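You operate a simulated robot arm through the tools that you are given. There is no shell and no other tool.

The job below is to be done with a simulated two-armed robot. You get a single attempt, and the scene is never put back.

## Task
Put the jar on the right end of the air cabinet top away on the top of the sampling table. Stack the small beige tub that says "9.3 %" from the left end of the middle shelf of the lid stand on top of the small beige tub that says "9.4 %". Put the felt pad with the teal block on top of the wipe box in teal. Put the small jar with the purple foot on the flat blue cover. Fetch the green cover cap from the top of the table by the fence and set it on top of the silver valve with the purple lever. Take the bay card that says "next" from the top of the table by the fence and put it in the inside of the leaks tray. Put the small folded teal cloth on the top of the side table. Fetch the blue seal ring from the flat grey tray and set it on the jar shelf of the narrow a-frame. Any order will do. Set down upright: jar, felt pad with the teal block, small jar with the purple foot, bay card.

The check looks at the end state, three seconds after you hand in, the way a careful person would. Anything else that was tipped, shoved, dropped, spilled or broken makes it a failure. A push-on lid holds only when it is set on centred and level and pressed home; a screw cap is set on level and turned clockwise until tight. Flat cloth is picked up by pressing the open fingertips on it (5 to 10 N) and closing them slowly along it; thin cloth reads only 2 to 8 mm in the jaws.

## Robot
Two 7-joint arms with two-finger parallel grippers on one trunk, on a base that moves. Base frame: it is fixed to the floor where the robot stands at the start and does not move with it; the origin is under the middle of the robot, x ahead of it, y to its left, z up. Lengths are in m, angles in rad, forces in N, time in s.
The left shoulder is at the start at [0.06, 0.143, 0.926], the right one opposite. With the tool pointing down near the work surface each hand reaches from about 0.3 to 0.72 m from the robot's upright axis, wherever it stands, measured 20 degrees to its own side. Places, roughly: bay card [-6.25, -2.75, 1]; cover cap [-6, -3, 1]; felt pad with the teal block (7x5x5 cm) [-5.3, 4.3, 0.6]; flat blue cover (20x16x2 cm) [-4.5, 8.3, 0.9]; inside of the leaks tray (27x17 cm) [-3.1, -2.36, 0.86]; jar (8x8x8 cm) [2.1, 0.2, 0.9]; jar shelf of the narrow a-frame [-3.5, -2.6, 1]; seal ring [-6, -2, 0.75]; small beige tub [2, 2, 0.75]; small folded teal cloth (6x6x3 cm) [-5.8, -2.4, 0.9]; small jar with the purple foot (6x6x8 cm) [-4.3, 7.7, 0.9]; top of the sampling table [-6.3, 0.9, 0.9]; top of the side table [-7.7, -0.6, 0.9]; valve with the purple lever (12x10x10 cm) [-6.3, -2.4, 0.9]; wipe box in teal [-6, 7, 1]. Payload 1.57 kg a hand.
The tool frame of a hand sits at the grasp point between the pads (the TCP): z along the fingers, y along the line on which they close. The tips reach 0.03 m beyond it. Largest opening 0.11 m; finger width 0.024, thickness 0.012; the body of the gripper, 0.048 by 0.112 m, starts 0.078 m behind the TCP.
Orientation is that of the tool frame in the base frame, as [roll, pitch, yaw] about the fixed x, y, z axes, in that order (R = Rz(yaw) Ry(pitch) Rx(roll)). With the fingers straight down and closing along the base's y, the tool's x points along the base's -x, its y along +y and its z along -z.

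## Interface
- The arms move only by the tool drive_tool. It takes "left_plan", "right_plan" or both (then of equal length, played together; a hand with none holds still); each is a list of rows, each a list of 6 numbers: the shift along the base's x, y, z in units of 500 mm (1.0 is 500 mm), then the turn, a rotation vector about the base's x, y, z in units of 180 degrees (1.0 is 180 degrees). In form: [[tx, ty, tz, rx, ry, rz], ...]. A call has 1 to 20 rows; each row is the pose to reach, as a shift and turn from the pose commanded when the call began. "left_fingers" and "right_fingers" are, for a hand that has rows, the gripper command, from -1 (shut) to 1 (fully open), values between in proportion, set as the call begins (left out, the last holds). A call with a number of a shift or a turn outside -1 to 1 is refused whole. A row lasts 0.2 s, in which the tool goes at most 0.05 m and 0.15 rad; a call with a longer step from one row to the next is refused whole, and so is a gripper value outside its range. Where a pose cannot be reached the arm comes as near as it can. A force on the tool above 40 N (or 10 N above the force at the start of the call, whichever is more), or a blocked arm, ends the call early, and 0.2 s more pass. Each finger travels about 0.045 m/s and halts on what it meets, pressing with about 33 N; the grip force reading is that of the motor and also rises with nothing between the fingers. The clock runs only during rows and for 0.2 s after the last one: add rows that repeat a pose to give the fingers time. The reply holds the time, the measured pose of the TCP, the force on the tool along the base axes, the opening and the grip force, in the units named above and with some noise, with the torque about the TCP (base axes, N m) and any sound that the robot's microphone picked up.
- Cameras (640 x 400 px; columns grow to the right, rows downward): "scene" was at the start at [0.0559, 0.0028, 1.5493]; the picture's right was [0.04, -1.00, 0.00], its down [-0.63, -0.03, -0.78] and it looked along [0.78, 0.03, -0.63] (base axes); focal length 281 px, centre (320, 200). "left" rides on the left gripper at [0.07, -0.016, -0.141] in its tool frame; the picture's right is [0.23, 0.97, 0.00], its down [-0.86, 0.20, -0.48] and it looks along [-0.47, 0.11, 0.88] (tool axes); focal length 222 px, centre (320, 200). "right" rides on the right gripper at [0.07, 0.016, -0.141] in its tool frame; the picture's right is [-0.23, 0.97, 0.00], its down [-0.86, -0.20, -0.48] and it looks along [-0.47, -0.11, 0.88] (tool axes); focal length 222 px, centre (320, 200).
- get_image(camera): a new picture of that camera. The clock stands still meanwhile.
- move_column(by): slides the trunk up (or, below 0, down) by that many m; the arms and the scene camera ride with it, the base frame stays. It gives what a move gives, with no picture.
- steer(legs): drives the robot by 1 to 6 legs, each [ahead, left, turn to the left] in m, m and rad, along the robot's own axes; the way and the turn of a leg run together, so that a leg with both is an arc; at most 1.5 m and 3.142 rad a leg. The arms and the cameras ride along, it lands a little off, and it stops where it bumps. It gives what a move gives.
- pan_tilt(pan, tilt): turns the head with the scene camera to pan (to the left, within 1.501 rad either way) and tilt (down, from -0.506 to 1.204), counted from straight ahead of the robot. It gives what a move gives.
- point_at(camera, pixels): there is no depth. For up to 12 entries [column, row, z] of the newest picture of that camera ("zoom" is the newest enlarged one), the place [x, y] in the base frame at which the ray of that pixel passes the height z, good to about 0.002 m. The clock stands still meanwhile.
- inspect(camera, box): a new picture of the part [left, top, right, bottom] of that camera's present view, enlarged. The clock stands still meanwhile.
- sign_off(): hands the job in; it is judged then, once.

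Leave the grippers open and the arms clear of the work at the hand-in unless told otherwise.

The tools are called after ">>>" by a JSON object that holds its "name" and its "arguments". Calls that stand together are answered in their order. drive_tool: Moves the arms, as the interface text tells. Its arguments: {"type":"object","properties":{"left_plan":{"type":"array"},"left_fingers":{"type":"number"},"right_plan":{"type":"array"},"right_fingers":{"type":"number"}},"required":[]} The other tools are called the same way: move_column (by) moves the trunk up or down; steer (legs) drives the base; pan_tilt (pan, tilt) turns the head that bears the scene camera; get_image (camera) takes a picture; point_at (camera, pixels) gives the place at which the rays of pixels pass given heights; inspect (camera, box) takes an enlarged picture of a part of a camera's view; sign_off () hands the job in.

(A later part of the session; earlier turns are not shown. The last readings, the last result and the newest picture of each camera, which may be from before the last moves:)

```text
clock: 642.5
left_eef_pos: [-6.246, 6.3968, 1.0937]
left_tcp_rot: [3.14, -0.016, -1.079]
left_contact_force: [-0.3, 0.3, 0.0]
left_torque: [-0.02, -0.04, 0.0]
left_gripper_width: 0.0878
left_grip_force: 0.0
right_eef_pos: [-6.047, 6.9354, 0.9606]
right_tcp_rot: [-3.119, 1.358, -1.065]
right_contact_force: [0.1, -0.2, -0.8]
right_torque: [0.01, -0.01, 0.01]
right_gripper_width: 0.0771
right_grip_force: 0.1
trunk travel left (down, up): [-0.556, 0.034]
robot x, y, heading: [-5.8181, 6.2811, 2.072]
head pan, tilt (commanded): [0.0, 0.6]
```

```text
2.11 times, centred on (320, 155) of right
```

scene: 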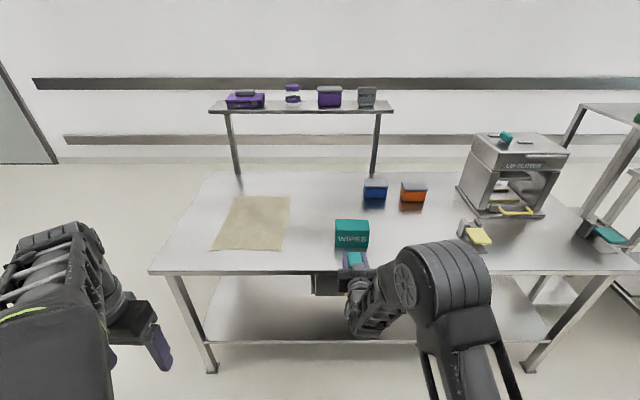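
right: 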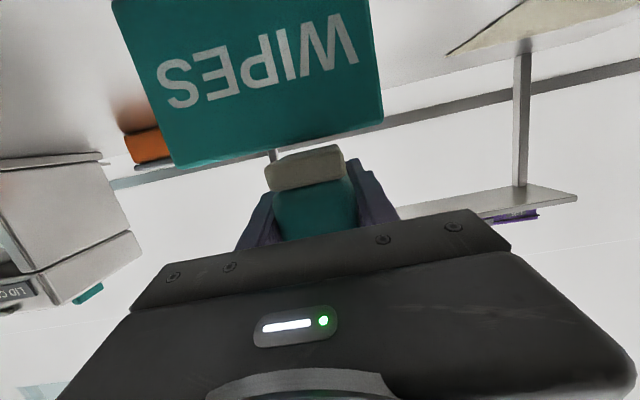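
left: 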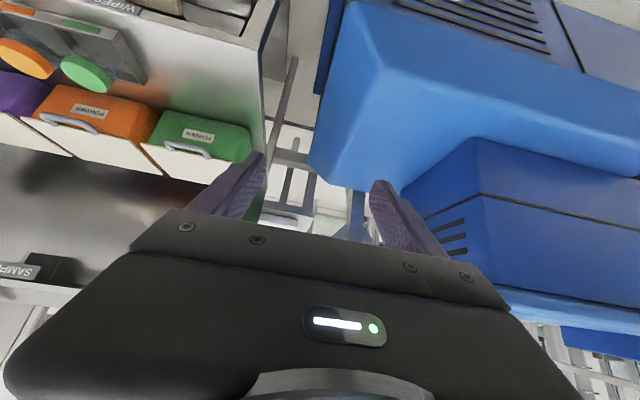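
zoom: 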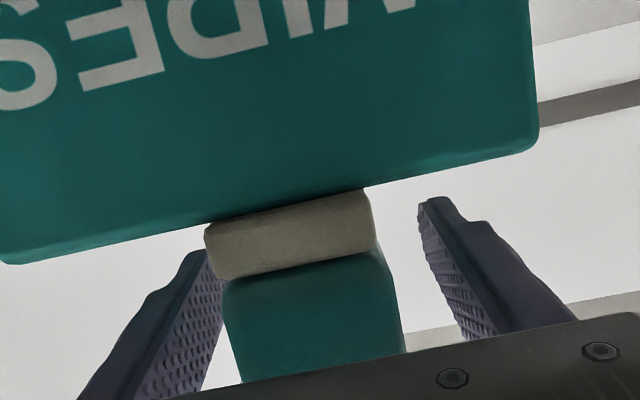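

The pad stays. I open fully for clearance and back straight out.

>>> {"name": "drive_tool", "arguments": {"right_plan": [[0, 0, 0, 0, 0, 0], [0, 0, 0, 0, 0, 0], [0, 0, 0, 0, 0, 0]], "right_fingers": 1}}

>>> {"name": "steer", "arguments": {"legs": [[-0.15, 0, 0]]}}

>>> {"name": "inspect", "arguments": {"camera": "scene", "box": [300, 180, 410, 270]}}

>>> {"name": "get_image", "arguments": {"camera": "right"}}

```text
clock: 643.3
left_eef_pos: [-6.2452, 6.3963, 1.0943]
left_tcp_rot: [3.14, -0.017, -1.078]
left_contact_force: [-0.2, -0.2, 0.0]
left_torque: [0.0, -0.01, 0.01]
left_gripper_width: 0.088
left_grip_force: 0.1
right_eef_pos: [-6.0486, 6.9352, 0.9608]
right_tcp_rot: [-3.118, 1.358, -1.064]
right_contact_force: [0.5, 1.3, 0.0]
right_torque: [0.06, -0.02, 0.03]
right_gripper_width: 0.1098
right_grip_force: 0.1
trunk travel left (down, up): [-0.556, 0.034]
robot x, y, heading: [-5.8226, 6.2827, 2.069]
head pan, tilt (commanded): [0.0, 0.6]
```

```text
clock: 644.7
left_eef_pos: [-6.1741, 6.2634, 1.0948]
left_tcp_rot: [3.14, -0.015, -1.08]
left_contact_force: [-0.3, 0.0, 0.2]
left_torque: [0.02, 0.01, 0.0]
left_gripper_width: 0.0883
left_grip_force: 0.1
right_eef_pos: [-5.9733, 6.8027, 0.9597]
right_tcp_rot: [-3.117, 1.359, -1.065]
right_contact_force: [0.2, 0.6, 0.3]
right_torque: [0.0, -0.02, -0.01]
right_gripper_width: 0.1101
right_grip_force: 0.1
trunk travel left (down, up): [-0.556, 0.034]
robot x, y, heading: [-5.7513, 6.1503, 2.07]
head pan, tilt (commanded): [0.0, 0.6]
```

```text
4.44 times, centred on (355, 225) of scene
```

zoom: 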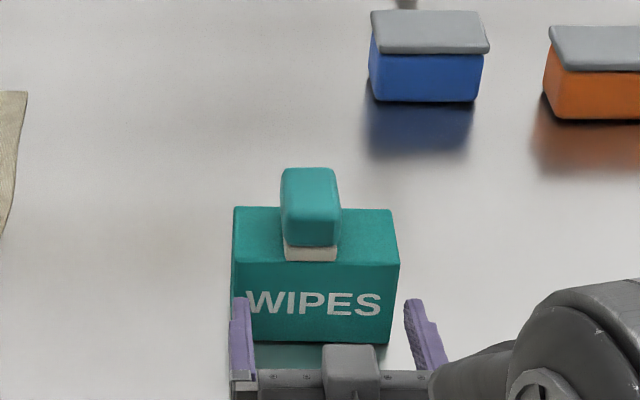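

```text
taken
```

right: 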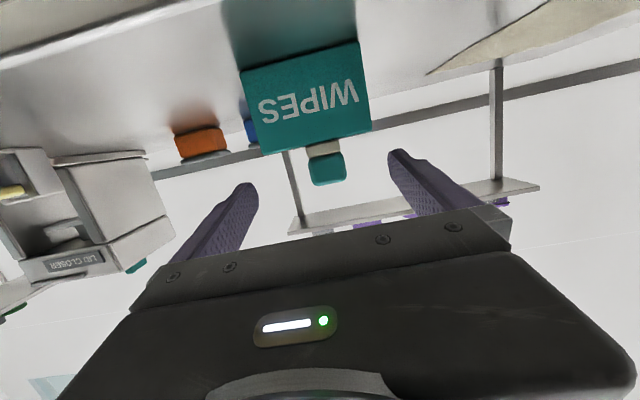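

The pad sits neatly on the WIPES box. Now the last item. I fold the right hand back to fingers-down near the body.

>>> {"name": "drive_tool", "arguments": {"right_plan": [[0.06, -0.043, 0.018, -0.038, -0.0206, 0], [0.119, -0.085, 0.036, -0.076, -0.0412, 0], [0.179, -0.128, 0.054, -0.114, -0.0619, 0], [0.239, -0.17, 0.072, -0.152, -0.0825, 0], [0.298, -0.213, 0.09, -0.19, -0.1031, 0], [0.358, -0.256, 0.108, -0.228, -0.1237, 0], [0.418, -0.298, 0.126, -0.266, -0.1443, 0], [0.478, -0.341, 0.144, -0.304, -0.165, 0], [0.537, -0.383, 0.162, -0.342, -0.1856, 0], [0.597, -0.426, 0.18, -0.38, -0.2062, 0], [0.597, -0.426, 0.18, -0.38, -0.2062, 0]]}}

>>> {"name": "pan_tilt", "arguments": {"pan": -0.8, "tilt": 0.45}}

>>> {"name": "get_image", "arguments": {"camera": "scene"}}

```text
clock: 647.1
left_eef_pos: [-6.1728, 6.2656, 1.094]
left_tcp_rot: [3.14, -0.016, -1.081]
left_contact_force: [0.0, -0.2, 0.5]
left_torque: [0.0, 0.0, 0.0]
left_gripper_width: 0.0879
left_grip_force: 0.1
right_eef_pos: [-5.6754, 6.5886, 1.0503]
right_tcp_rot: [-3.126, -0.004, -1.071]
right_contact_force: [0.0, 0.5, -1.0]
right_torque: [0.01, 0.0, 0.0]
right_gripper_width: 0.1099
right_grip_force: 0.1
trunk travel left (down, up): [-0.556, 0.034]
robot x, y, heading: [-5.7526, 6.1503, 2.076]
head pan, tilt (commanded): [0.0, 0.6]
```

```text
clock: 648.2
left_eef_pos: [-6.1738, 6.2648, 1.095]
left_tcp_rot: [3.139, -0.018, -1.081]
left_contact_force: [-0.9, 0.6, -0.4]
left_torque: [0.0, 0.01, 0.01]
left_gripper_width: 0.0878
left_grip_force: 0.1
right_eef_pos: [-5.6741, 6.5896, 1.0507]
right_tcp_rot: [-3.127, -0.001, -1.071]
right_contact_force: [-0.6, 0.8, 0.5]
right_torque: [0.03, -0.01, -0.04]
right_gripper_width: 0.1099
right_grip_force: 0.1
trunk travel left (down, up): [-0.556, 0.034]
robot x, y, heading: [-5.7496, 6.1525, 2.066]
head pan, tilt (commanded): [-0.799, 0.45]
```

```text
taken
```

scene: 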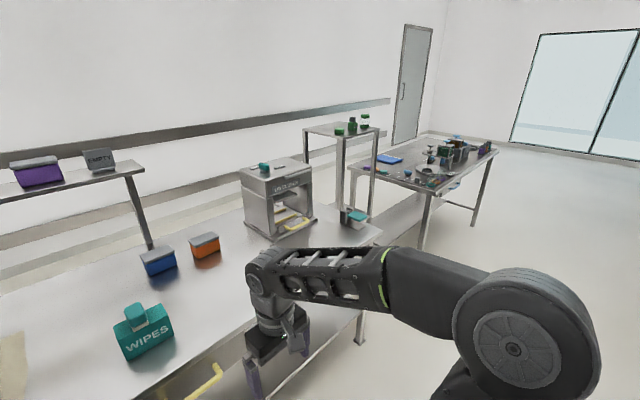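

>>> {"name": "inspect", "arguments": {"camera": "scene", "box": [330, 110, 520, 230]}}

>>> {"name": "point_at", "arguments": {"camera": "scene", "pixels": [[420, 248, 0], [474, 226, 0], [430, 195, 0.87], [497, 150, 0.87], [388, 160, 0.88], [362, 342, 0], [408, 177, 0.87]]}}

```text
3.33 times, centred on (425, 170) of scene
```

zoom: 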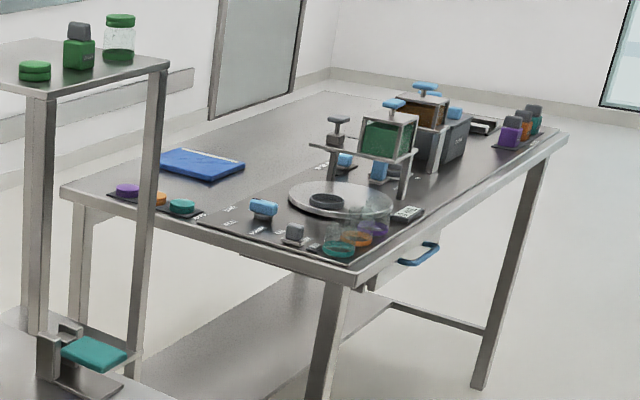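

```text
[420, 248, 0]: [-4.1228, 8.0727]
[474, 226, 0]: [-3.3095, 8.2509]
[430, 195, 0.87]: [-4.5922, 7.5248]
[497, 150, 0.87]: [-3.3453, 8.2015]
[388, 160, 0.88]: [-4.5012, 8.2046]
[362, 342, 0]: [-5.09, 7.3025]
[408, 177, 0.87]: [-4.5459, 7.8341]
```

The small jars with coloured feet stand at the front-left corner of the next table; the blue cover is behind them. I slide right 1.75 m.

>>> {"name": "steer", "arguments": {"legs": [[-0.03, -1.3, 0], [0, -0.45, 0]]}}

>>> {"name": "pan_tilt", "arguments": {"pan": 0.0, "tilt": 0.6}}

>>> {"name": "get_image", "arguments": {"camera": "scene"}}

```text
clock: 657.1
left_eef_pos: [-4.6031, 7.0819, 1.0939]
left_tcp_rot: [3.14, -0.018, -1.096]
left_contact_force: [0.4, -0.9, -0.7]
left_torque: [-0.02, 0.02, -0.03]
left_gripper_width: 0.0882
left_grip_force: 0.1
right_eef_pos: [-4.0997, 7.398, 1.0506]
right_tcp_rot: [-3.128, 0.0, -1.085]
right_contact_force: [-0.4, 0.2, 0.3]
right_torque: [-0.05, -0.01, -0.02]
right_gripper_width: 0.1102
right_grip_force: 0.1
trunk travel left (down, up): [-0.556, 0.034]
robot x, y, heading: [-4.182, 6.9629, 2.053]
head pan, tilt (commanded): [-0.799, 0.45]
```

```text
clock: 658.3
left_eef_pos: [-4.6038, 7.0823, 1.0942]
left_tcp_rot: [3.14, -0.017, -1.094]
left_contact_force: [-0.8, 0.1, -0.1]
left_torque: [-0.01, -0.01, -0.02]
left_gripper_width: 0.088
left_grip_force: 0.1
right_eef_pos: [-4.1011, 7.3986, 1.051]
right_tcp_rot: [-3.129, 0.002, -1.086]
right_contact_force: [-0.2, -0.1, -0.5]
right_torque: [-0.02, 0.0, -0.02]
right_gripper_width: 0.11
right_grip_force: 0.1
trunk travel left (down, up): [-0.556, 0.034]
robot x, y, heading: [-4.1818, 6.9623, 2.055]
head pan, tilt (commanded): [0.0, 0.6]
```

```text
taken
```

scene: 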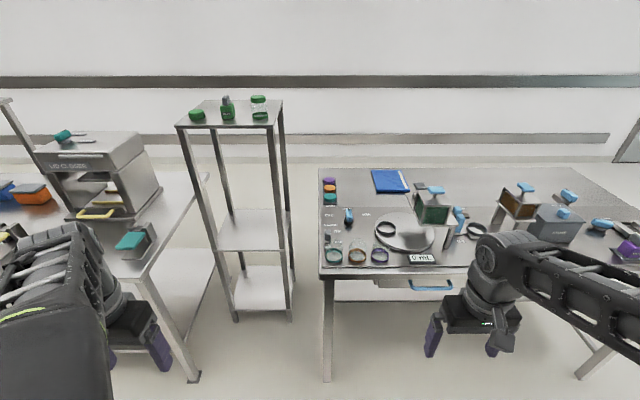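

>>> {"name": "inspect", "arguments": {"camera": "scene", "box": [310, 160, 470, 280]}}

>>> {"name": "inspect", "arguments": {"camera": "scene", "box": [315, 230, 415, 275]}}

```text
3.33 times, centred on (390, 220) of scene
```

zoom: 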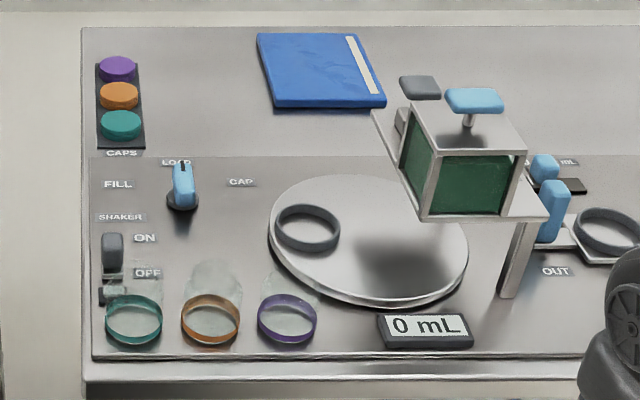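

```text
6.40 times, centred on (365, 252) of scene
```

zoom: 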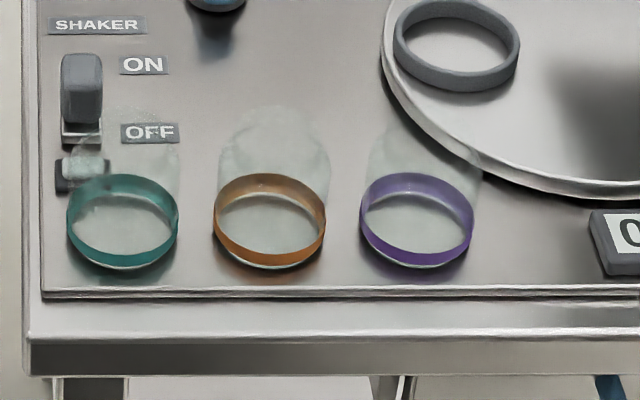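

The purple-foot jar is the right-most of three glass jars (gap between them only ~2 cm); the blue cover lies deep on the table. I measure positions and also the wall distance behind the table.

>>> {"name": "point_at", "arguments": {"camera": "zoom", "pixels": [[417, 222, 0.885], [417, 222, 0.875], [270, 222, 0.885], [123, 222, 0.885], [360, 222, 0.885], [475, 222, 0.885], [417, 268, 0.872], [600, 270, 0.87], [300, 293, 0.87], [300, 335, 0.87]]}}

>>> {"name": "inspect", "arguments": {"camera": "scene", "box": [310, 160, 470, 280]}}

>>> {"name": "point_at", "arguments": {"camera": "zoom", "pixels": [[260, 35, 0.885], [353, 34, 0.885], [386, 100, 0.885], [272, 107, 0.875], [320, 70, 0.885], [210, 100, 0.87], [85, 28, 0.87], [200, 130, 0.87], [183, 205, 0.87], [320, 92, 0.885]]}}

>>> {"name": "get_image", "arguments": {"camera": "scene"}}

>>> {"name": "point_at", "arguments": {"camera": "scene", "pixels": [[240, 160, 0], [500, 158, 0], [160, 165, 0]]}}

```text
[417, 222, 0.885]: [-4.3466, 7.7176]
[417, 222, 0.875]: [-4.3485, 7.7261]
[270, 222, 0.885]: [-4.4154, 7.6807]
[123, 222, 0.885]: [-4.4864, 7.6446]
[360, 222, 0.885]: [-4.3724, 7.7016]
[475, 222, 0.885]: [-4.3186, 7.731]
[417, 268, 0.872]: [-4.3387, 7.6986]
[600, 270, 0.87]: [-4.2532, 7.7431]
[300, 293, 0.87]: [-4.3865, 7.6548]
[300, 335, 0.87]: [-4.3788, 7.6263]
```

```text
3.33 times, centred on (390, 220) of scene
```

zoom: 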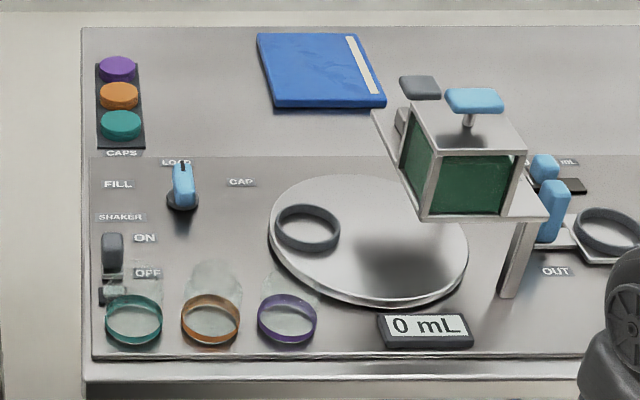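

```text
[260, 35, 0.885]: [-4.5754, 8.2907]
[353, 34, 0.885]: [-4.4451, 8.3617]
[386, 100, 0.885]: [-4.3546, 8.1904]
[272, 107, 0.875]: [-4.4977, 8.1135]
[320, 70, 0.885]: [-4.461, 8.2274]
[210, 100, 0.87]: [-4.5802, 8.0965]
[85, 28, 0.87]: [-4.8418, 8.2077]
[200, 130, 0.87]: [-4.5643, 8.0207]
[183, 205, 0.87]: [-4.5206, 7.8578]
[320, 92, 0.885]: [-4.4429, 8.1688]
```

```text
taken
```

scene: 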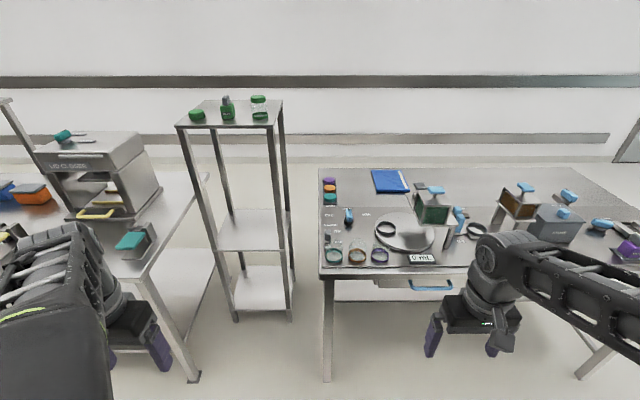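

```text
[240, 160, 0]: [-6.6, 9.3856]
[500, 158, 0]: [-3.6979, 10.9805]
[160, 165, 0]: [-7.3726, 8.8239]
```

The cover spans u −0.083…0.08, v 9.28–9.47; the wall is at v≈11.4, so I can place it from behind the table. First the pick: I rotate the right hand 90° so it closes front-to-back, and drive 0.24 m forward.

>>> {"name": "drive_tool", "arguments": {"right_plan": [[0, 0, 0.012, 0, 0, 0.045], [0, 0, 0.024, 0, 0, 0.09], [0, 0, 0.036, 0, 0, 0.135], [0, 0, 0.048, 0, 0, 0.18], [0, 0, 0.06, 0, 0, 0.225], [0, 0, 0.072, 0, 0, 0.27], [0, 0, 0.084, 0, 0, 0.315], [0, 0, 0.096, 0, 0, 0.36], [0, 0, 0.1, 0, 0, 0.405], [0, 0, 0.1, 0, 0, 0.45], [0, 0, 0.1, 0, 0, 0.496], [0, 0, 0.1, 0, 0, 0.496]]}}

>>> {"name": "get_image", "arguments": {"camera": "scene"}}

```text
clock: 660.9
left_eef_pos: [-4.6046, 7.0824, 1.0929]
left_tcp_rot: [3.139, -0.019, -1.095]
left_contact_force: [0.0, -0.4, -0.5]
left_torque: [0.0, 0.01, -0.02]
left_gripper_width: 0.0881
left_grip_force: 0.1
right_eef_pos: [-4.1011, 7.3997, 1.1013]
right_tcp_rot: [-3.128, 0.0, 0.474]
right_contact_force: [0.1, 0.3, 0.9]
right_torque: [-0.04, -0.01, 0.03]
right_gripper_width: 0.1097
right_grip_force: 0.0
trunk travel left (down, up): [-0.556, 0.034]
robot x, y, heading: [-4.1804, 6.9634, 2.055]
head pan, tilt (commanded): [0.0, 0.6]
```

```text
taken
```

scene: 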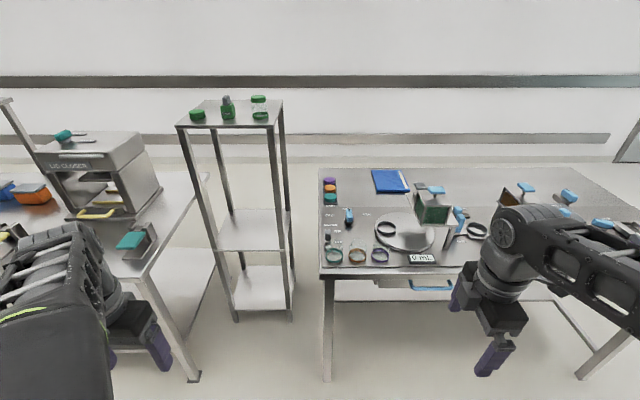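

>>> {"name": "steer", "arguments": {"legs": [[0.22, 0, 0.013]]}}

>>> {"name": "inspect", "arguments": {"camera": "scene", "box": [310, 200, 450, 300]}}

>>> {"name": "get_image", "arguments": {"camera": "right"}}

```text
clock: 662.5
left_eef_pos: [-4.7098, 7.2649, 1.0932]
left_tcp_rot: [3.139, -0.017, -1.075]
left_contact_force: [0.7, 0.0, 0.4]
left_torque: [-0.02, -0.02, -0.01]
left_gripper_width: 0.0876
left_grip_force: 0.0
right_eef_pos: [-4.2117, 7.591, 1.0998]
right_tcp_rot: [-3.131, 0.001, 0.491]
right_contact_force: [0.1, 0.2, 0.3]
right_torque: [-0.04, -0.03, 0.02]
right_gripper_width: 0.1101
right_grip_force: 0.0
trunk travel left (down, up): [-0.556, 0.034]
robot x, y, heading: [-4.2894, 7.1562, 2.076]
head pan, tilt (commanded): [0.0, 0.6]
```

```text
4.00 times, centred on (380, 250) of scene
```

zoom: 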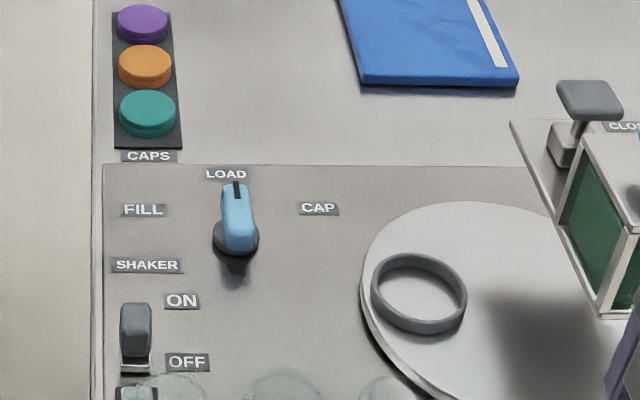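

```text
taken
```

right: 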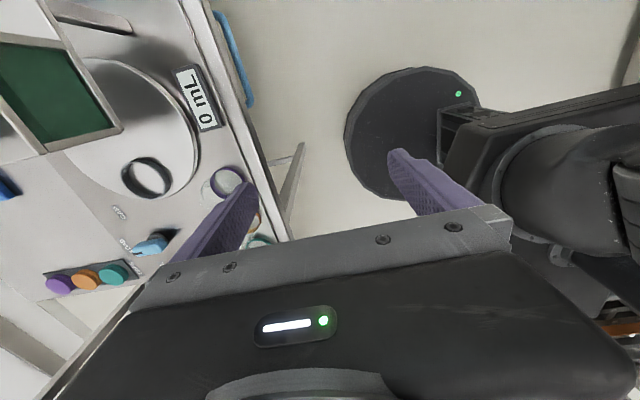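

I move the hand over the purple-foot jar (u −0.138, v 8.861) at z 1.06.

>>> {"name": "drive_tool", "arguments": {"right_plan": [[-0.054, 0.052, -0.016, 0, 0, 0], [-0.109, 0.105, -0.032, 0, 0, 0], [-0.163, 0.157, -0.048, 0, 0, 0], [-0.218, 0.21, -0.064, 0, 0, 0], [-0.272, 0.262, -0.08, 0, 0, 0], [-0.272, 0.262, -0.08, 0, 0, 0]]}}

>>> {"name": "get_image", "arguments": {"camera": "right"}}

>>> {"name": "pan_tilt", "arguments": {"pan": -0.2, "tilt": 0.85}}

>>> {"name": "get_image", "arguments": {"camera": "scene"}}

```text
clock: 663.9
left_eef_pos: [-4.7094, 7.2635, 1.0939]
left_tcp_rot: [3.141, -0.016, -1.075]
left_contact_force: [0.0, -0.8, -1.5]
left_torque: [-0.02, 0.01, 0.01]
left_gripper_width: 0.088
left_grip_force: 0.1
right_eef_pos: [-4.3471, 7.7202, 1.0606]
right_tcp_rot: [-3.125, -0.002, 0.491]
right_contact_force: [0.1, -1.2, 0.6]
right_torque: [-0.03, 0.0, 0.0]
right_gripper_width: 0.11
right_grip_force: 0.1
trunk travel left (down, up): [-0.556, 0.034]
robot x, y, heading: [-4.2887, 7.1527, 2.077]
head pan, tilt (commanded): [0.0, 0.6]
```

```text
taken
```

right: 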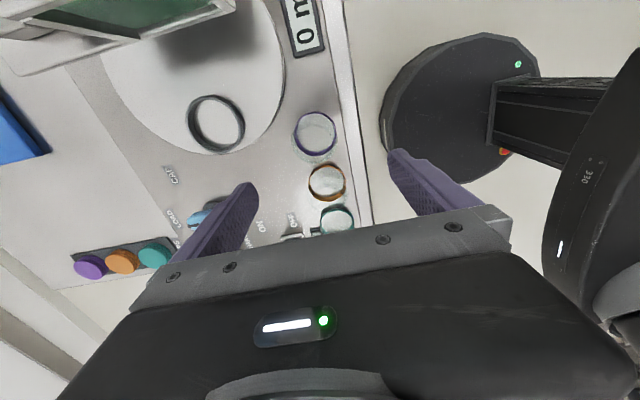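

```text
clock: 664.7
left_eef_pos: [-4.7087, 7.2649, 1.0941]
left_tcp_rot: [3.141, -0.017, -1.073]
left_contact_force: [0.1, -0.1, 0.4]
left_torque: [0.02, -0.02, -0.01]
left_gripper_width: 0.088
left_grip_force: 0.0
right_eef_pos: [-4.3481, 7.7215, 1.0588]
right_tcp_rot: [-3.128, 0.0, 0.49]
right_contact_force: [0.5, -0.2, 0.4]
right_torque: [0.0, -0.01, 0.0]
right_gripper_width: 0.11
right_grip_force: 0.1
trunk travel left (down, up): [-0.556, 0.034]
robot x, y, heading: [-4.2838, 7.1539, 2.076]
head pan, tilt (commanded): [-0.201, 0.85]
```

```text
taken
```

scene: 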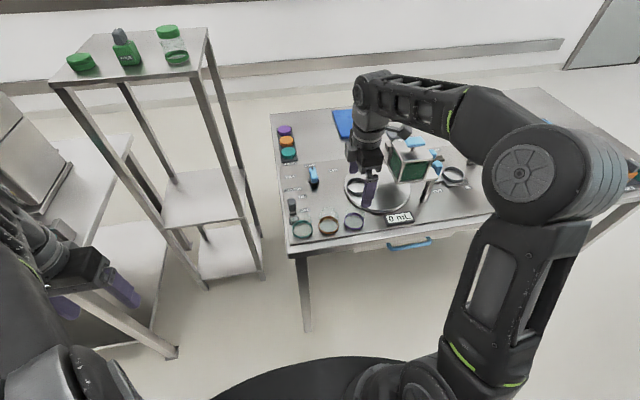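

>>> {"name": "inspect", "arguments": {"camera": "right", "box": [240, 80, 400, 230]}}

```text
2.67 times, centred on (320, 155) of right
```

zoom: 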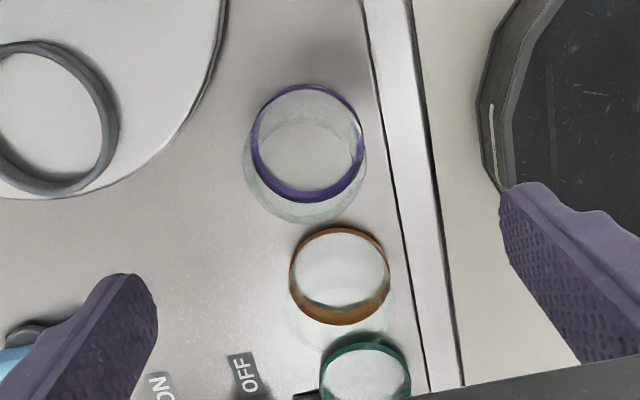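

>>> {"name": "point_at", "arguments": {"camera": "zoom", "pixels": [[307, 143, 0.875], [305, 163, 0.95], [251, 143, 0.875], [363, 143, 0.875], [307, 86, 0.875], [307, 203, 0.875], [340, 275, 0.875], [366, 382, 0.875], [243, 160, 0.945], [366, 160, 0.945]]}}

```text
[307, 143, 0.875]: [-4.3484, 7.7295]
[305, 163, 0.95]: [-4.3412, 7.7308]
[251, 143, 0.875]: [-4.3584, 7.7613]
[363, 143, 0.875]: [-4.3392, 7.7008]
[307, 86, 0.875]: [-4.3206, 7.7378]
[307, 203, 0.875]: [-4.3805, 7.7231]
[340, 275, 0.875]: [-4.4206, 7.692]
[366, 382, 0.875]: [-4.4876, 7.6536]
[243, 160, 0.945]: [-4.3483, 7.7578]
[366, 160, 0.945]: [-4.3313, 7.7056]
```

Jar centre ≈(−4.348,7.727). I set the opening to 0.088 m (keeps the rear finger off the scale plate) and descend to z 0.96 first.

>>> {"name": "drive_tool", "arguments": {"right_plan": [[0, 0.011, 0, 0, 0, 0], [0, 0.011, -0.05, 0, 0, 0], [0, 0.011, -0.1, 0, 0, 0], [0, 0.011, -0.15, 0, 0, 0], [0, 0.011, -0.2, 0, 0, 0], [0, 0.011, -0.2, 0, 0, 0]], "right_fingers": 0.6}}

>>> {"name": "inspect", "arguments": {"camera": "right", "box": [220, 80, 420, 240]}}

>>> {"name": "inspect", "arguments": {"camera": "scene", "box": [280, 140, 440, 260]}}

```text
clock: 666.1
left_eef_pos: [-4.7086, 7.2643, 1.0942]
left_tcp_rot: [3.14, -0.015, -1.075]
left_contact_force: [-0.1, 0.2, 0.5]
left_torque: [-0.05, 0.0, -0.02]
left_gripper_width: 0.0878
left_grip_force: 0.0
right_eef_pos: [-4.3467, 7.7274, 0.9613]
right_tcp_rot: [-3.127, 0.0, 0.49]
right_contact_force: [-0.6, 1.0, -0.7]
right_torque: [-0.01, -0.01, 0.03]
right_gripper_width: 0.0879
right_grip_force: 0.0
trunk travel left (down, up): [-0.556, 0.034]
robot x, y, heading: [-4.2856, 7.1569, 2.072]
head pan, tilt (commanded): [-0.201, 0.85]
```

```text
2.50 times, centred on (320, 160) of right
```

zoom: 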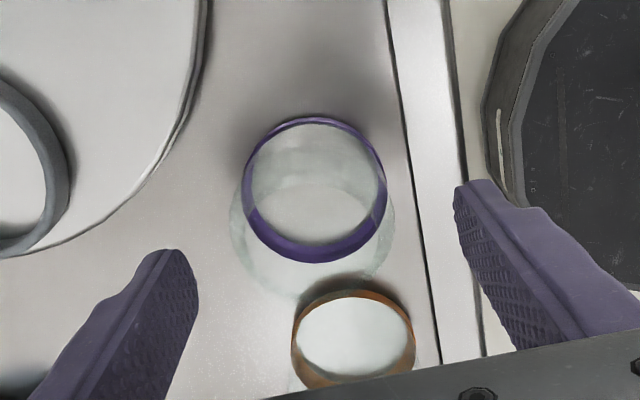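

```text
3.33 times, centred on (360, 200) of scene
```

zoom: 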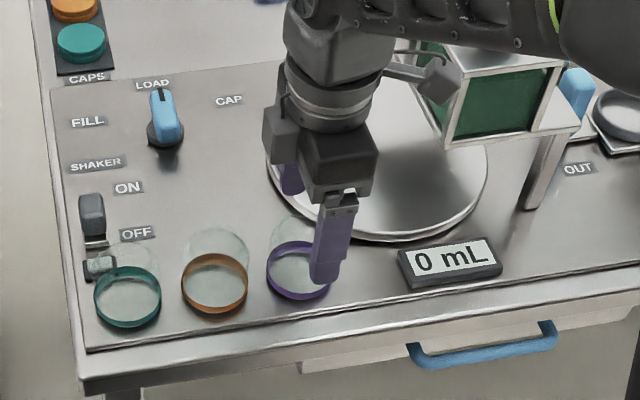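

>>> {"name": "point_at", "arguments": {"camera": "zoom", "pixels": [[314, 190, 0.878], [314, 190, 0.87], [242, 190, 0.878], [387, 190, 0.878], [314, 118, 0.885], [314, 262, 0.872], [354, 340, 0.878]]}}

>>> {"name": "inspect", "arguments": {"camera": "scene", "box": [300, 190, 420, 250]}}

>>> {"name": "point_at", "arguments": {"camera": "zoom", "pixels": [[285, 180, 0.878], [285, 180, 0.87]]}}

```text
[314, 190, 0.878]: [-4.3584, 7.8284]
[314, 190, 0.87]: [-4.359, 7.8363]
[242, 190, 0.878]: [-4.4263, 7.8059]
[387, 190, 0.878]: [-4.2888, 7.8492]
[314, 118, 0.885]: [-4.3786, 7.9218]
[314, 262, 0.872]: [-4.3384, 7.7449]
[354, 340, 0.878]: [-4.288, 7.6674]
```

```text
5.33 times, centred on (360, 220) of scene
```

zoom: 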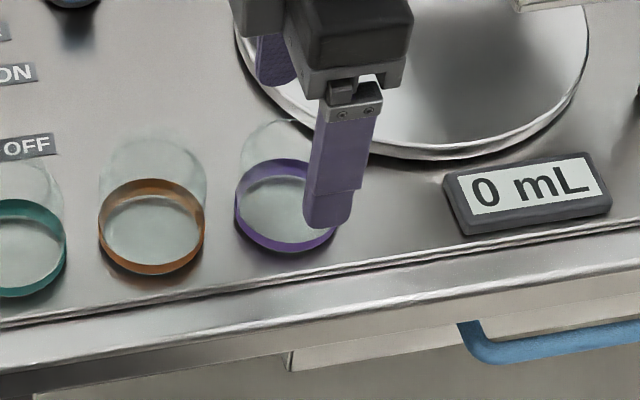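

```text
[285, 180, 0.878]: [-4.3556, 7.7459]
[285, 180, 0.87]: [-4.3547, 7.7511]
```

>>> {"name": "point_at", "arguments": {"camera": "zoom", "pixels": [[288, 205, 0.878], [288, 205, 0.87], [151, 226, 0.878], [235, 205, 0.878]]}}

>>> {"name": "inspect", "arguments": {"camera": "right", "box": [220, 80, 420, 240]}}

>>> {"name": "point_at", "arguments": {"camera": "zoom", "pixels": [[314, 190, 0.878], [314, 190, 0.87], [242, 190, 0.878], [387, 190, 0.878], [314, 118, 0.885], [314, 262, 0.872], [354, 340, 0.878]]}}

```text
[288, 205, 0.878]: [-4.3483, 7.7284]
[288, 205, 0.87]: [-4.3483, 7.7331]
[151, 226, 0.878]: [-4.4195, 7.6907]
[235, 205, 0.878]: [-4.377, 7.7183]
```

```text
2.50 times, centred on (320, 160) of right
```

zoom: 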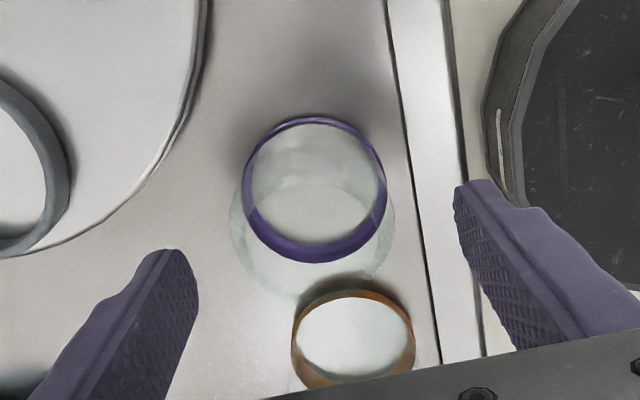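

```text
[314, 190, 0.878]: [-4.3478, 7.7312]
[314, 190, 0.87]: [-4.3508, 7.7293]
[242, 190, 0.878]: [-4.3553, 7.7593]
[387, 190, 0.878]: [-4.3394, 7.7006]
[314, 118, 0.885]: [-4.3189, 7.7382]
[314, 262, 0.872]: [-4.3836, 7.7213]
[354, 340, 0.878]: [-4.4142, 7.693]
```

Both cameras agree the jar is centred under the hand (−4.348,7.730). I descend to z 0.928.

>>> {"name": "drive_tool", "arguments": {"right_plan": [[-0.002, 0.005, -0.02, 0, 0, 0], [-0.002, 0.005, -0.045, 0, 0, 0], [-0.002, 0.005, -0.067, 0, 0, 0], [-0.002, 0.005, -0.067, 0, 0, 0]]}}

>>> {"name": "inspect", "arguments": {"camera": "right", "box": [220, 80, 420, 240]}}

>>> {"name": "inspect", "arguments": {"camera": "scene", "box": [300, 190, 420, 250]}}

```text
clock: 667.1
left_eef_pos: [-4.7091, 7.2649, 1.0941]
left_tcp_rot: [3.138, -0.018, -1.075]
left_contact_force: [0.0, 0.4, 0.0]
left_torque: [0.04, 0.01, 0.03]
left_gripper_width: 0.0881
left_grip_force: 0.1
right_eef_pos: [-4.347, 7.7302, 0.927]
right_tcp_rot: [-3.127, -0.001, 0.492]
right_contact_force: [0.1, -0.1, 0.5]
right_torque: [-0.04, -0.02, 0.01]
right_gripper_width: 0.0881
right_grip_force: 0.0
trunk travel left (down, up): [-0.556, 0.034]
robot x, y, heading: [-4.2857, 7.1543, 2.074]
head pan, tilt (commanded): [-0.201, 0.85]
```

```text
2.50 times, centred on (320, 160) of right
```

zoom: 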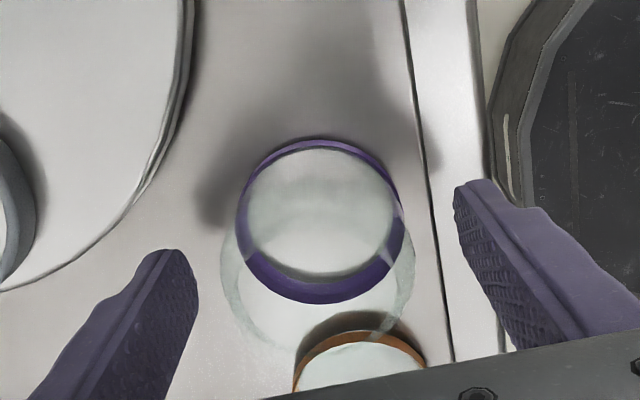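

```text
5.33 times, centred on (360, 220) of scene
```

zoom: 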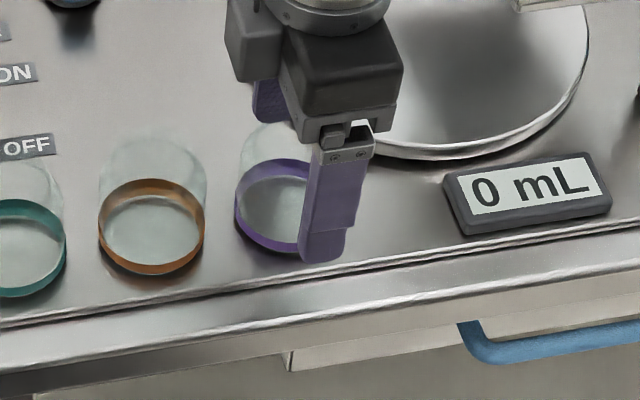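

I shift 4 mm toward −u to centre the pads, then close gently.

>>> {"name": "drive_tool", "arguments": {"right_plan": [[-0.008, -0.004, 0, 0, 0, 0], [-0.008, -0.004, 0, 0, 0, 0]]}}

>>> {"name": "drive_tool", "arguments": {"right_plan": [[0, 0, 0, 0, 0, 0], [0, 0, 0, 0, 0, 0], [0, 0, 0, 0, 0, 0], [0, 0, 0, 0, 0, 0], [0, 0, 0, 0, 0, 0], [0, 0, 0, 0, 0, 0]], "right_fingers": -1}}

>>> {"name": "inspect", "arguments": {"camera": "right", "box": [220, 80, 420, 240]}}

>>> {"name": "inspect", "arguments": {"camera": "scene", "box": [300, 190, 420, 250]}}

```text
clock: 667.7
left_eef_pos: [-4.7091, 7.2651, 1.0948]
left_tcp_rot: [3.14, -0.016, -1.075]
left_contact_force: [-0.8, 0.2, 0.6]
left_torque: [-0.01, -0.02, -0.01]
left_gripper_width: 0.0879
left_grip_force: 0.0
right_eef_pos: [-4.3522, 7.729, 0.9271]
right_tcp_rot: [-3.127, 0.001, 0.489]
right_contact_force: [0.0, 0.0, -0.2]
right_torque: [0.01, 0.0, -0.03]
right_gripper_width: 0.088
right_grip_force: 0.1
trunk travel left (down, up): [-0.556, 0.034]
robot x, y, heading: [-4.2846, 7.1536, 2.072]
head pan, tilt (commanded): [-0.201, 0.85]
```

```text
clock: 669.1
left_eef_pos: [-4.7096, 7.2642, 1.0938]
left_tcp_rot: [3.139, -0.017, -1.075]
left_contact_force: [0.5, -0.3, 0.2]
left_torque: [-0.02, -0.02, 0.0]
left_gripper_width: 0.088
left_grip_force: 0.2
right_eef_pos: [-4.3512, 7.7288, 0.9262]
right_tcp_rot: [-3.128, -0.001, 0.492]
right_contact_force: [-0.5, 0.9, 0.1]
right_torque: [-0.02, 0.0, 0.0]
right_gripper_width: 0.0578
right_grip_force: 32.8
trunk travel left (down, up): [-0.556, 0.034]
robot x, y, heading: [-4.2851, 7.1544, 2.082]
head pan, tilt (commanded): [-0.201, 0.85]
```

```text
2.50 times, centred on (320, 160) of right
```

zoom: 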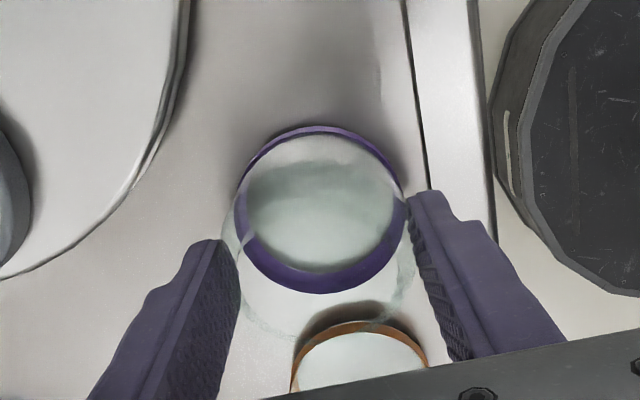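

```text
5.33 times, centred on (360, 220) of scene
```

zoom: 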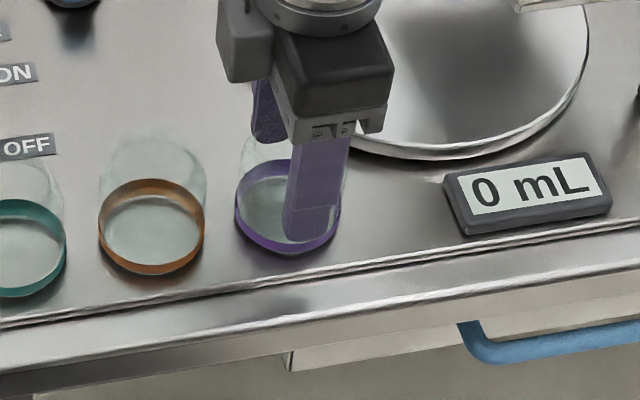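

Gripped at 5.8 cm. I lift straight up 12 cm.

>>> {"name": "drive_tool", "arguments": {"right_plan": [[0, 0, 0.03, 0, 0, 0], [0, 0, 0.07, 0, 0, 0], [0, 0, 0.12, 0, 0, 0], [0, 0, 0.18, 0, 0, 0], [0, 0, 0.24, 0, 0, 0], [0, 0, 0.24, 0, 0, 0]]}}

>>> {"name": "get_image", "arguments": {"camera": "right"}}

>>> {"name": "inspect", "arguments": {"camera": "scene", "box": [280, 120, 440, 250]}}

```text
clock: 670.5
left_eef_pos: [-4.7091, 7.2655, 1.0942]
left_tcp_rot: [3.14, -0.015, -1.075]
left_contact_force: [-0.2, -0.3, -0.8]
left_torque: [-0.06, 0.05, 0.0]
left_gripper_width: 0.0879
left_grip_force: 0.0
right_eef_pos: [-4.3515, 7.7274, 1.0469]
right_tcp_rot: [-3.127, 0.0, 0.491]
right_contact_force: [-0.2, 0.2, -0.6]
right_torque: [0.0, -0.01, 0.0]
right_gripper_width: 0.0574
right_grip_force: 33.0
trunk travel left (down, up): [-0.556, 0.034]
robot x, y, heading: [-4.283, 7.1545, 2.079]
head pan, tilt (commanded): [-0.201, 0.85]
```

```text
taken
```

right: 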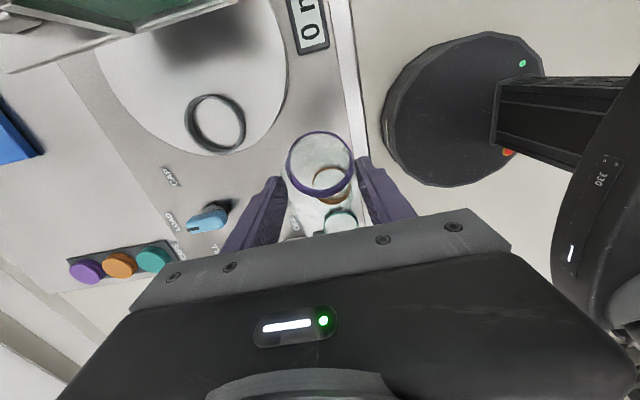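

```text
3.08 times, centred on (360, 185) of scene
```

zoom: 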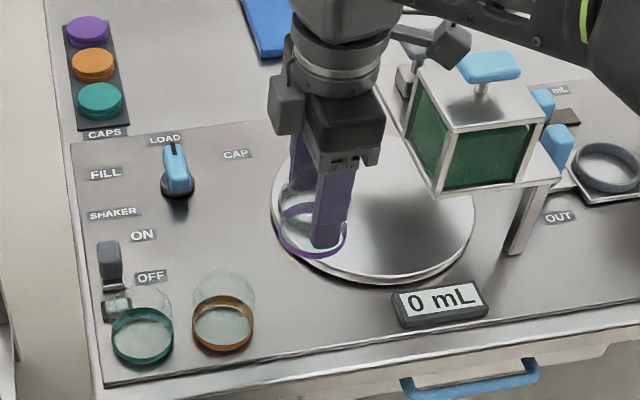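

The jar is up. I bring it back 10 cm toward me, back off from the table, and look to the right for the way around.

>>> {"name": "drive_tool", "arguments": {"right_plan": [[0.032, -0.058, 0.01, 0, 0, 0], [0.064, -0.117, 0.02, 0, 0, 0], [0.1, -0.176, 0.03, 0, 0, 0]]}}

>>> {"name": "steer", "arguments": {"legs": [[-0.28, 0, -0.01]]}}

>>> {"name": "pan_tilt", "arguments": {"pan": -1.1, "tilt": 0.4}}

>>> {"name": "get_image", "arguments": {"camera": "scene"}}

```text
clock: 671.3
left_eef_pos: [-4.7086, 7.263, 1.094]
left_tcp_rot: [3.139, -0.017, -1.078]
left_contact_force: [0.8, -0.4, 0.7]
left_torque: [0.01, -0.01, 0.01]
left_gripper_width: 0.0881
left_grip_force: 0.1
right_eef_pos: [-4.3011, 7.6367, 1.0651]
right_tcp_rot: [-3.126, -0.002, 0.49]
right_contact_force: [0.5, -1.0, -1.9]
right_torque: [0.06, 0.0, 0.01]
right_gripper_width: 0.0577
right_grip_force: 33.1
trunk travel left (down, up): [-0.556, 0.034]
robot x, y, heading: [-4.2832, 7.1521, 2.074]
head pan, tilt (commanded): [-0.201, 0.85]
```

```text
clock: 673.3
left_eef_pos: [-4.5739, 7.0219, 1.0942]
left_tcp_rot: [3.139, -0.015, -1.09]
left_contact_force: [-0.9, -0.2, 0.4]
left_torque: [0.06, 0.01, -0.01]
left_gripper_width: 0.088
left_grip_force: 0.1
right_eef_pos: [-4.1608, 7.3895, 1.0648]
right_tcp_rot: [-3.127, 0.001, 0.478]
right_contact_force: [0.0, -0.1, -1.1]
right_torque: [0.0, 0.01, 0.03]
right_gripper_width: 0.058
right_grip_force: 33.3
trunk travel left (down, up): [-0.556, 0.034]
robot x, y, heading: [-4.1482, 6.908, 2.065]
head pan, tilt (commanded): [-0.201, 0.85]
```

```text
clock: 674.5
left_eef_pos: [-4.5732, 7.0232, 1.0945]
left_tcp_rot: [3.139, -0.017, -1.088]
left_contact_force: [0.4, 0.9, 0.0]
left_torque: [0.03, 0.0, 0.01]
left_gripper_width: 0.0882
left_grip_force: 0.1
right_eef_pos: [-4.1597, 7.3913, 1.0639]
right_tcp_rot: [-3.128, 0.001, 0.479]
right_contact_force: [0.5, 0.2, -0.9]
right_torque: [0.03, -0.01, -0.01]
right_gripper_width: 0.0578
right_grip_force: 33.2
trunk travel left (down, up): [-0.556, 0.034]
robot x, y, heading: [-4.1534, 6.905, 2.059]
head pan, tilt (commanded): [-1.1, 0.4]
```

```text
taken
```

scene: 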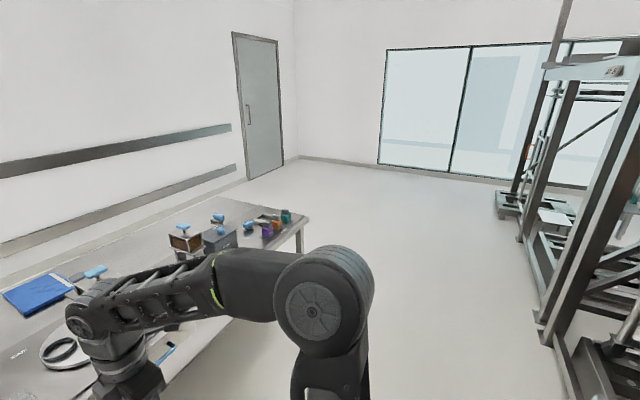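

The way around the table's right end is free. I slide right 2.0 m, then drive forward 2.1 m.

>>> {"name": "steer", "arguments": {"legs": [[0, -1.3, 0.008], [0, -0.75, 0], [1.2, 0, 0], [0.9, 0, 0]]}}

>>> {"name": "pan_tilt", "arguments": {"pan": 1.3, "tilt": 0.5}}

>>> {"name": "get_image", "arguments": {"camera": "scene"}}

```text
clock: 694.6
left_eef_pos: [-3.8642, 9.783, 1.0947]
left_tcp_rot: [3.14, -0.018, -1.018]
left_contact_force: [0.5, 0.4, -0.5]
left_torque: [-0.02, 0.0, -0.01]
left_gripper_width: 0.0881
left_grip_force: 0.1
right_eef_pos: [-3.4793, 10.1788, 1.0642]
right_tcp_rot: [-3.127, 0.001, 0.547]
right_contact_force: [0.3, 0.3, -2.1]
right_torque: [0.01, 0.04, -0.02]
right_gripper_width: 0.0577
right_grip_force: 33.1
trunk travel left (down, up): [-0.556, 0.034]
robot x, y, heading: [-3.4334, 9.6973, 2.133]
head pan, tilt (commanded): [-1.1, 0.4]
```

```text
clock: 696.8
left_eef_pos: [-3.8641, 9.7841, 1.0932]
left_tcp_rot: [3.14, -0.016, -1.02]
left_contact_force: [0.1, -0.2, 0.0]
left_torque: [0.01, 0.0, -0.02]
left_gripper_width: 0.0879
left_grip_force: 0.0
right_eef_pos: [-3.4795, 10.1792, 1.0649]
right_tcp_rot: [-3.129, -0.001, 0.549]
right_contact_force: [0.3, -0.4, -1.0]
right_torque: [0.0, 0.0, -0.03]
right_gripper_width: 0.0578
right_grip_force: 32.8
trunk travel left (down, up): [-0.556, 0.034]
robot x, y, heading: [-3.4327, 9.6929, 2.134]
head pan, tilt (commanded): [1.3, 0.499]
```

```text
taken
```

scene: 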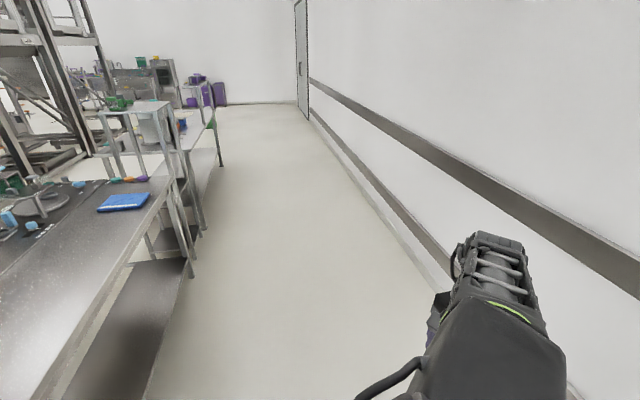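

The aisle behind the table is free. I turn half round to face the table's back and slide right 1.35 m.

>>> {"name": "steer", "arguments": {"legs": [[0, 0, 1.538], [0, 0, 1.538], [0, -1.35, 0]]}}

>>> {"name": "pan_tilt", "arguments": {"pan": -0.2, "tilt": 0.7}}

>>> {"name": "get_image", "arguments": {"camera": "scene"}}

```text
clock: 710.9
left_eef_pos: [-4.1491, 8.9478, 1.095]
left_tcp_rot: [3.14, -0.019, 2.068]
left_contact_force: [0.2, 0.2, -1.1]
left_torque: [0.0, 0.02, -0.02]
left_gripper_width: 0.088
left_grip_force: 0.0
right_eef_pos: [-4.555, 8.5737, 1.0651]
right_tcp_rot: [-3.128, 0.0, -2.647]
right_contact_force: [-0.1, -0.1, -1.5]
right_torque: [0.01, -0.03, -0.02]
right_gripper_width: 0.0581
right_grip_force: 33.5
trunk travel left (down, up): [-0.556, 0.034]
robot x, y, heading: [-4.5733, 9.0567, -1.068]
head pan, tilt (commanded): [1.3, 0.499]
```

```text
clock: 712.5
left_eef_pos: [-4.1477, 8.9479, 1.0954]
left_tcp_rot: [3.139, -0.018, 2.066]
left_contact_force: [-0.2, 0.1, -0.6]
left_torque: [0.02, 0.01, 0.0]
left_gripper_width: 0.0878
left_grip_force: 0.1
right_eef_pos: [-4.5566, 8.5746, 1.064]
right_tcp_rot: [-3.127, 0.0, -2.65]
right_contact_force: [0.1, 0.2, -1.0]
right_torque: [0.0, -0.01, 0.02]
right_gripper_width: 0.0579
right_grip_force: 32.6
trunk travel left (down, up): [-0.556, 0.034]
robot x, y, heading: [-4.5741, 9.0567, -1.068]
head pan, tilt (commanded): [-0.201, 0.7]
```

```text
taken
```

scene: 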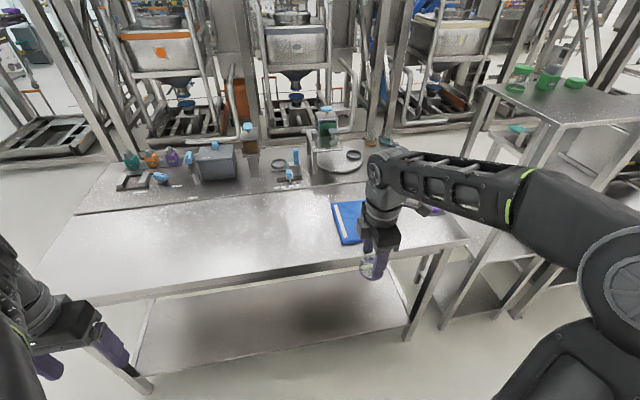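

The blue cover is right ahead at (352,222). I zoom and measure it and the table's back edge.

>>> {"name": "inspect", "arguments": {"camera": "scene", "box": [300, 170, 420, 270]}}

>>> {"name": "point_at", "arguments": {"camera": "zoom", "pixels": [[165, 148, 0.885], [255, 120, 0.885], [225, 295, 0.885], [300, 280, 0.885], [230, 210, 0.885], [200, 385, 0.87], [500, 300, 0.87]]}}

```text
4.00 times, centred on (360, 220) of scene
```

zoom: 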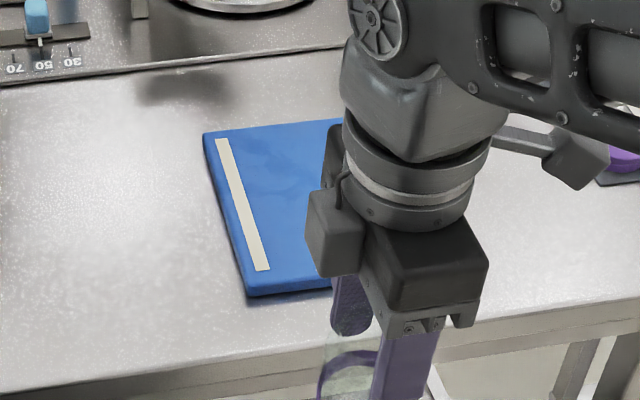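

```text
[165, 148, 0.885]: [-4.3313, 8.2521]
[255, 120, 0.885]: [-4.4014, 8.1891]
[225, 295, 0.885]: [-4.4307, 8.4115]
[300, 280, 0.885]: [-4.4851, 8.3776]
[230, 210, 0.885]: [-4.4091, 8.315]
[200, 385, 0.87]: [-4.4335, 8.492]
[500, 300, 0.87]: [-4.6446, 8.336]
```

>>> {"name": "point_at", "arguments": {"camera": "zoom", "pixels": [[203, 135, 0.885], [247, 292, 0.885], [331, 282, 0.885], [340, 120, 0.885], [270, 210, 0.885], [0, 393, 0.87], [300, 345, 0.87]]}}

```text
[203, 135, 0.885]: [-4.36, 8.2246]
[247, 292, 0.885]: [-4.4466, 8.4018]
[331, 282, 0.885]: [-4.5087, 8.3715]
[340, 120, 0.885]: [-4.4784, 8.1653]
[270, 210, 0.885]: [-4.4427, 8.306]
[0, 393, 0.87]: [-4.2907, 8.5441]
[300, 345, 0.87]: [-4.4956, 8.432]
```

Cross-checking both views, the cover's top is z≈0.872, v 9.297–9.493, u −0.08…0.09. I drive forward 0.17, right 0.06, then carry the jar over it.

>>> {"name": "steer", "arguments": {"legs": [[0.17, -0.06, -0.005]]}}

>>> {"name": "get_image", "arguments": {"camera": "right"}}

>>> {"name": "get_image", "arguments": {"camera": "scene"}}

```text
clock: 714.1
left_eef_pos: [-4.1124, 8.7637, 1.0956]
left_tcp_rot: [3.14, -0.019, 2.064]
left_contact_force: [-0.4, -0.7, 0.8]
left_torque: [0.01, 0.01, -0.02]
left_gripper_width: 0.088
left_grip_force: 0.1
right_eef_pos: [-4.5203, 8.3921, 1.0637]
right_tcp_rot: [-3.129, 0.0, -2.653]
right_contact_force: [0.2, -0.1, -1.1]
right_torque: [0.01, 0.0, -0.01]
right_gripper_width: 0.058
right_grip_force: 33.2
trunk travel left (down, up): [-0.556, 0.034]
robot x, y, heading: [-4.5382, 8.8744, -1.072]
head pan, tilt (commanded): [-0.201, 0.7]
```

```text
taken
```

right: 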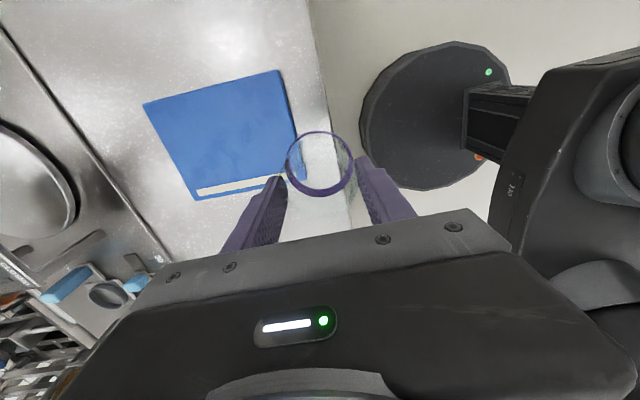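

```text
taken
```

scene: 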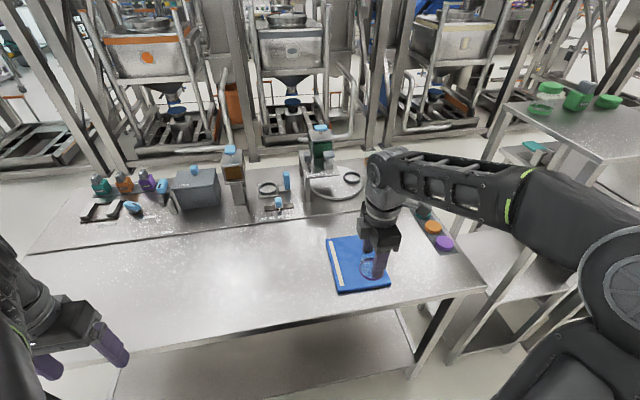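

I measure the cover from the hand camera too.

>>> {"name": "point_at", "arguments": {"camera": "right", "pixels": [[143, 103, 0.872], [279, 70, 0.872], [300, 155, 0.872], [196, 200, 0.872], [225, 138, 0.872], [307, 60, 0.852]]}}

```text
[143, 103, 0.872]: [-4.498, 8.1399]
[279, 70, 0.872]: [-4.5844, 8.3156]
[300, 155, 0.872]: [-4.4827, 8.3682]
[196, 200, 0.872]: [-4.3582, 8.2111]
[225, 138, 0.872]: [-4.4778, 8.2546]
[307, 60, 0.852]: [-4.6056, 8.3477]
```

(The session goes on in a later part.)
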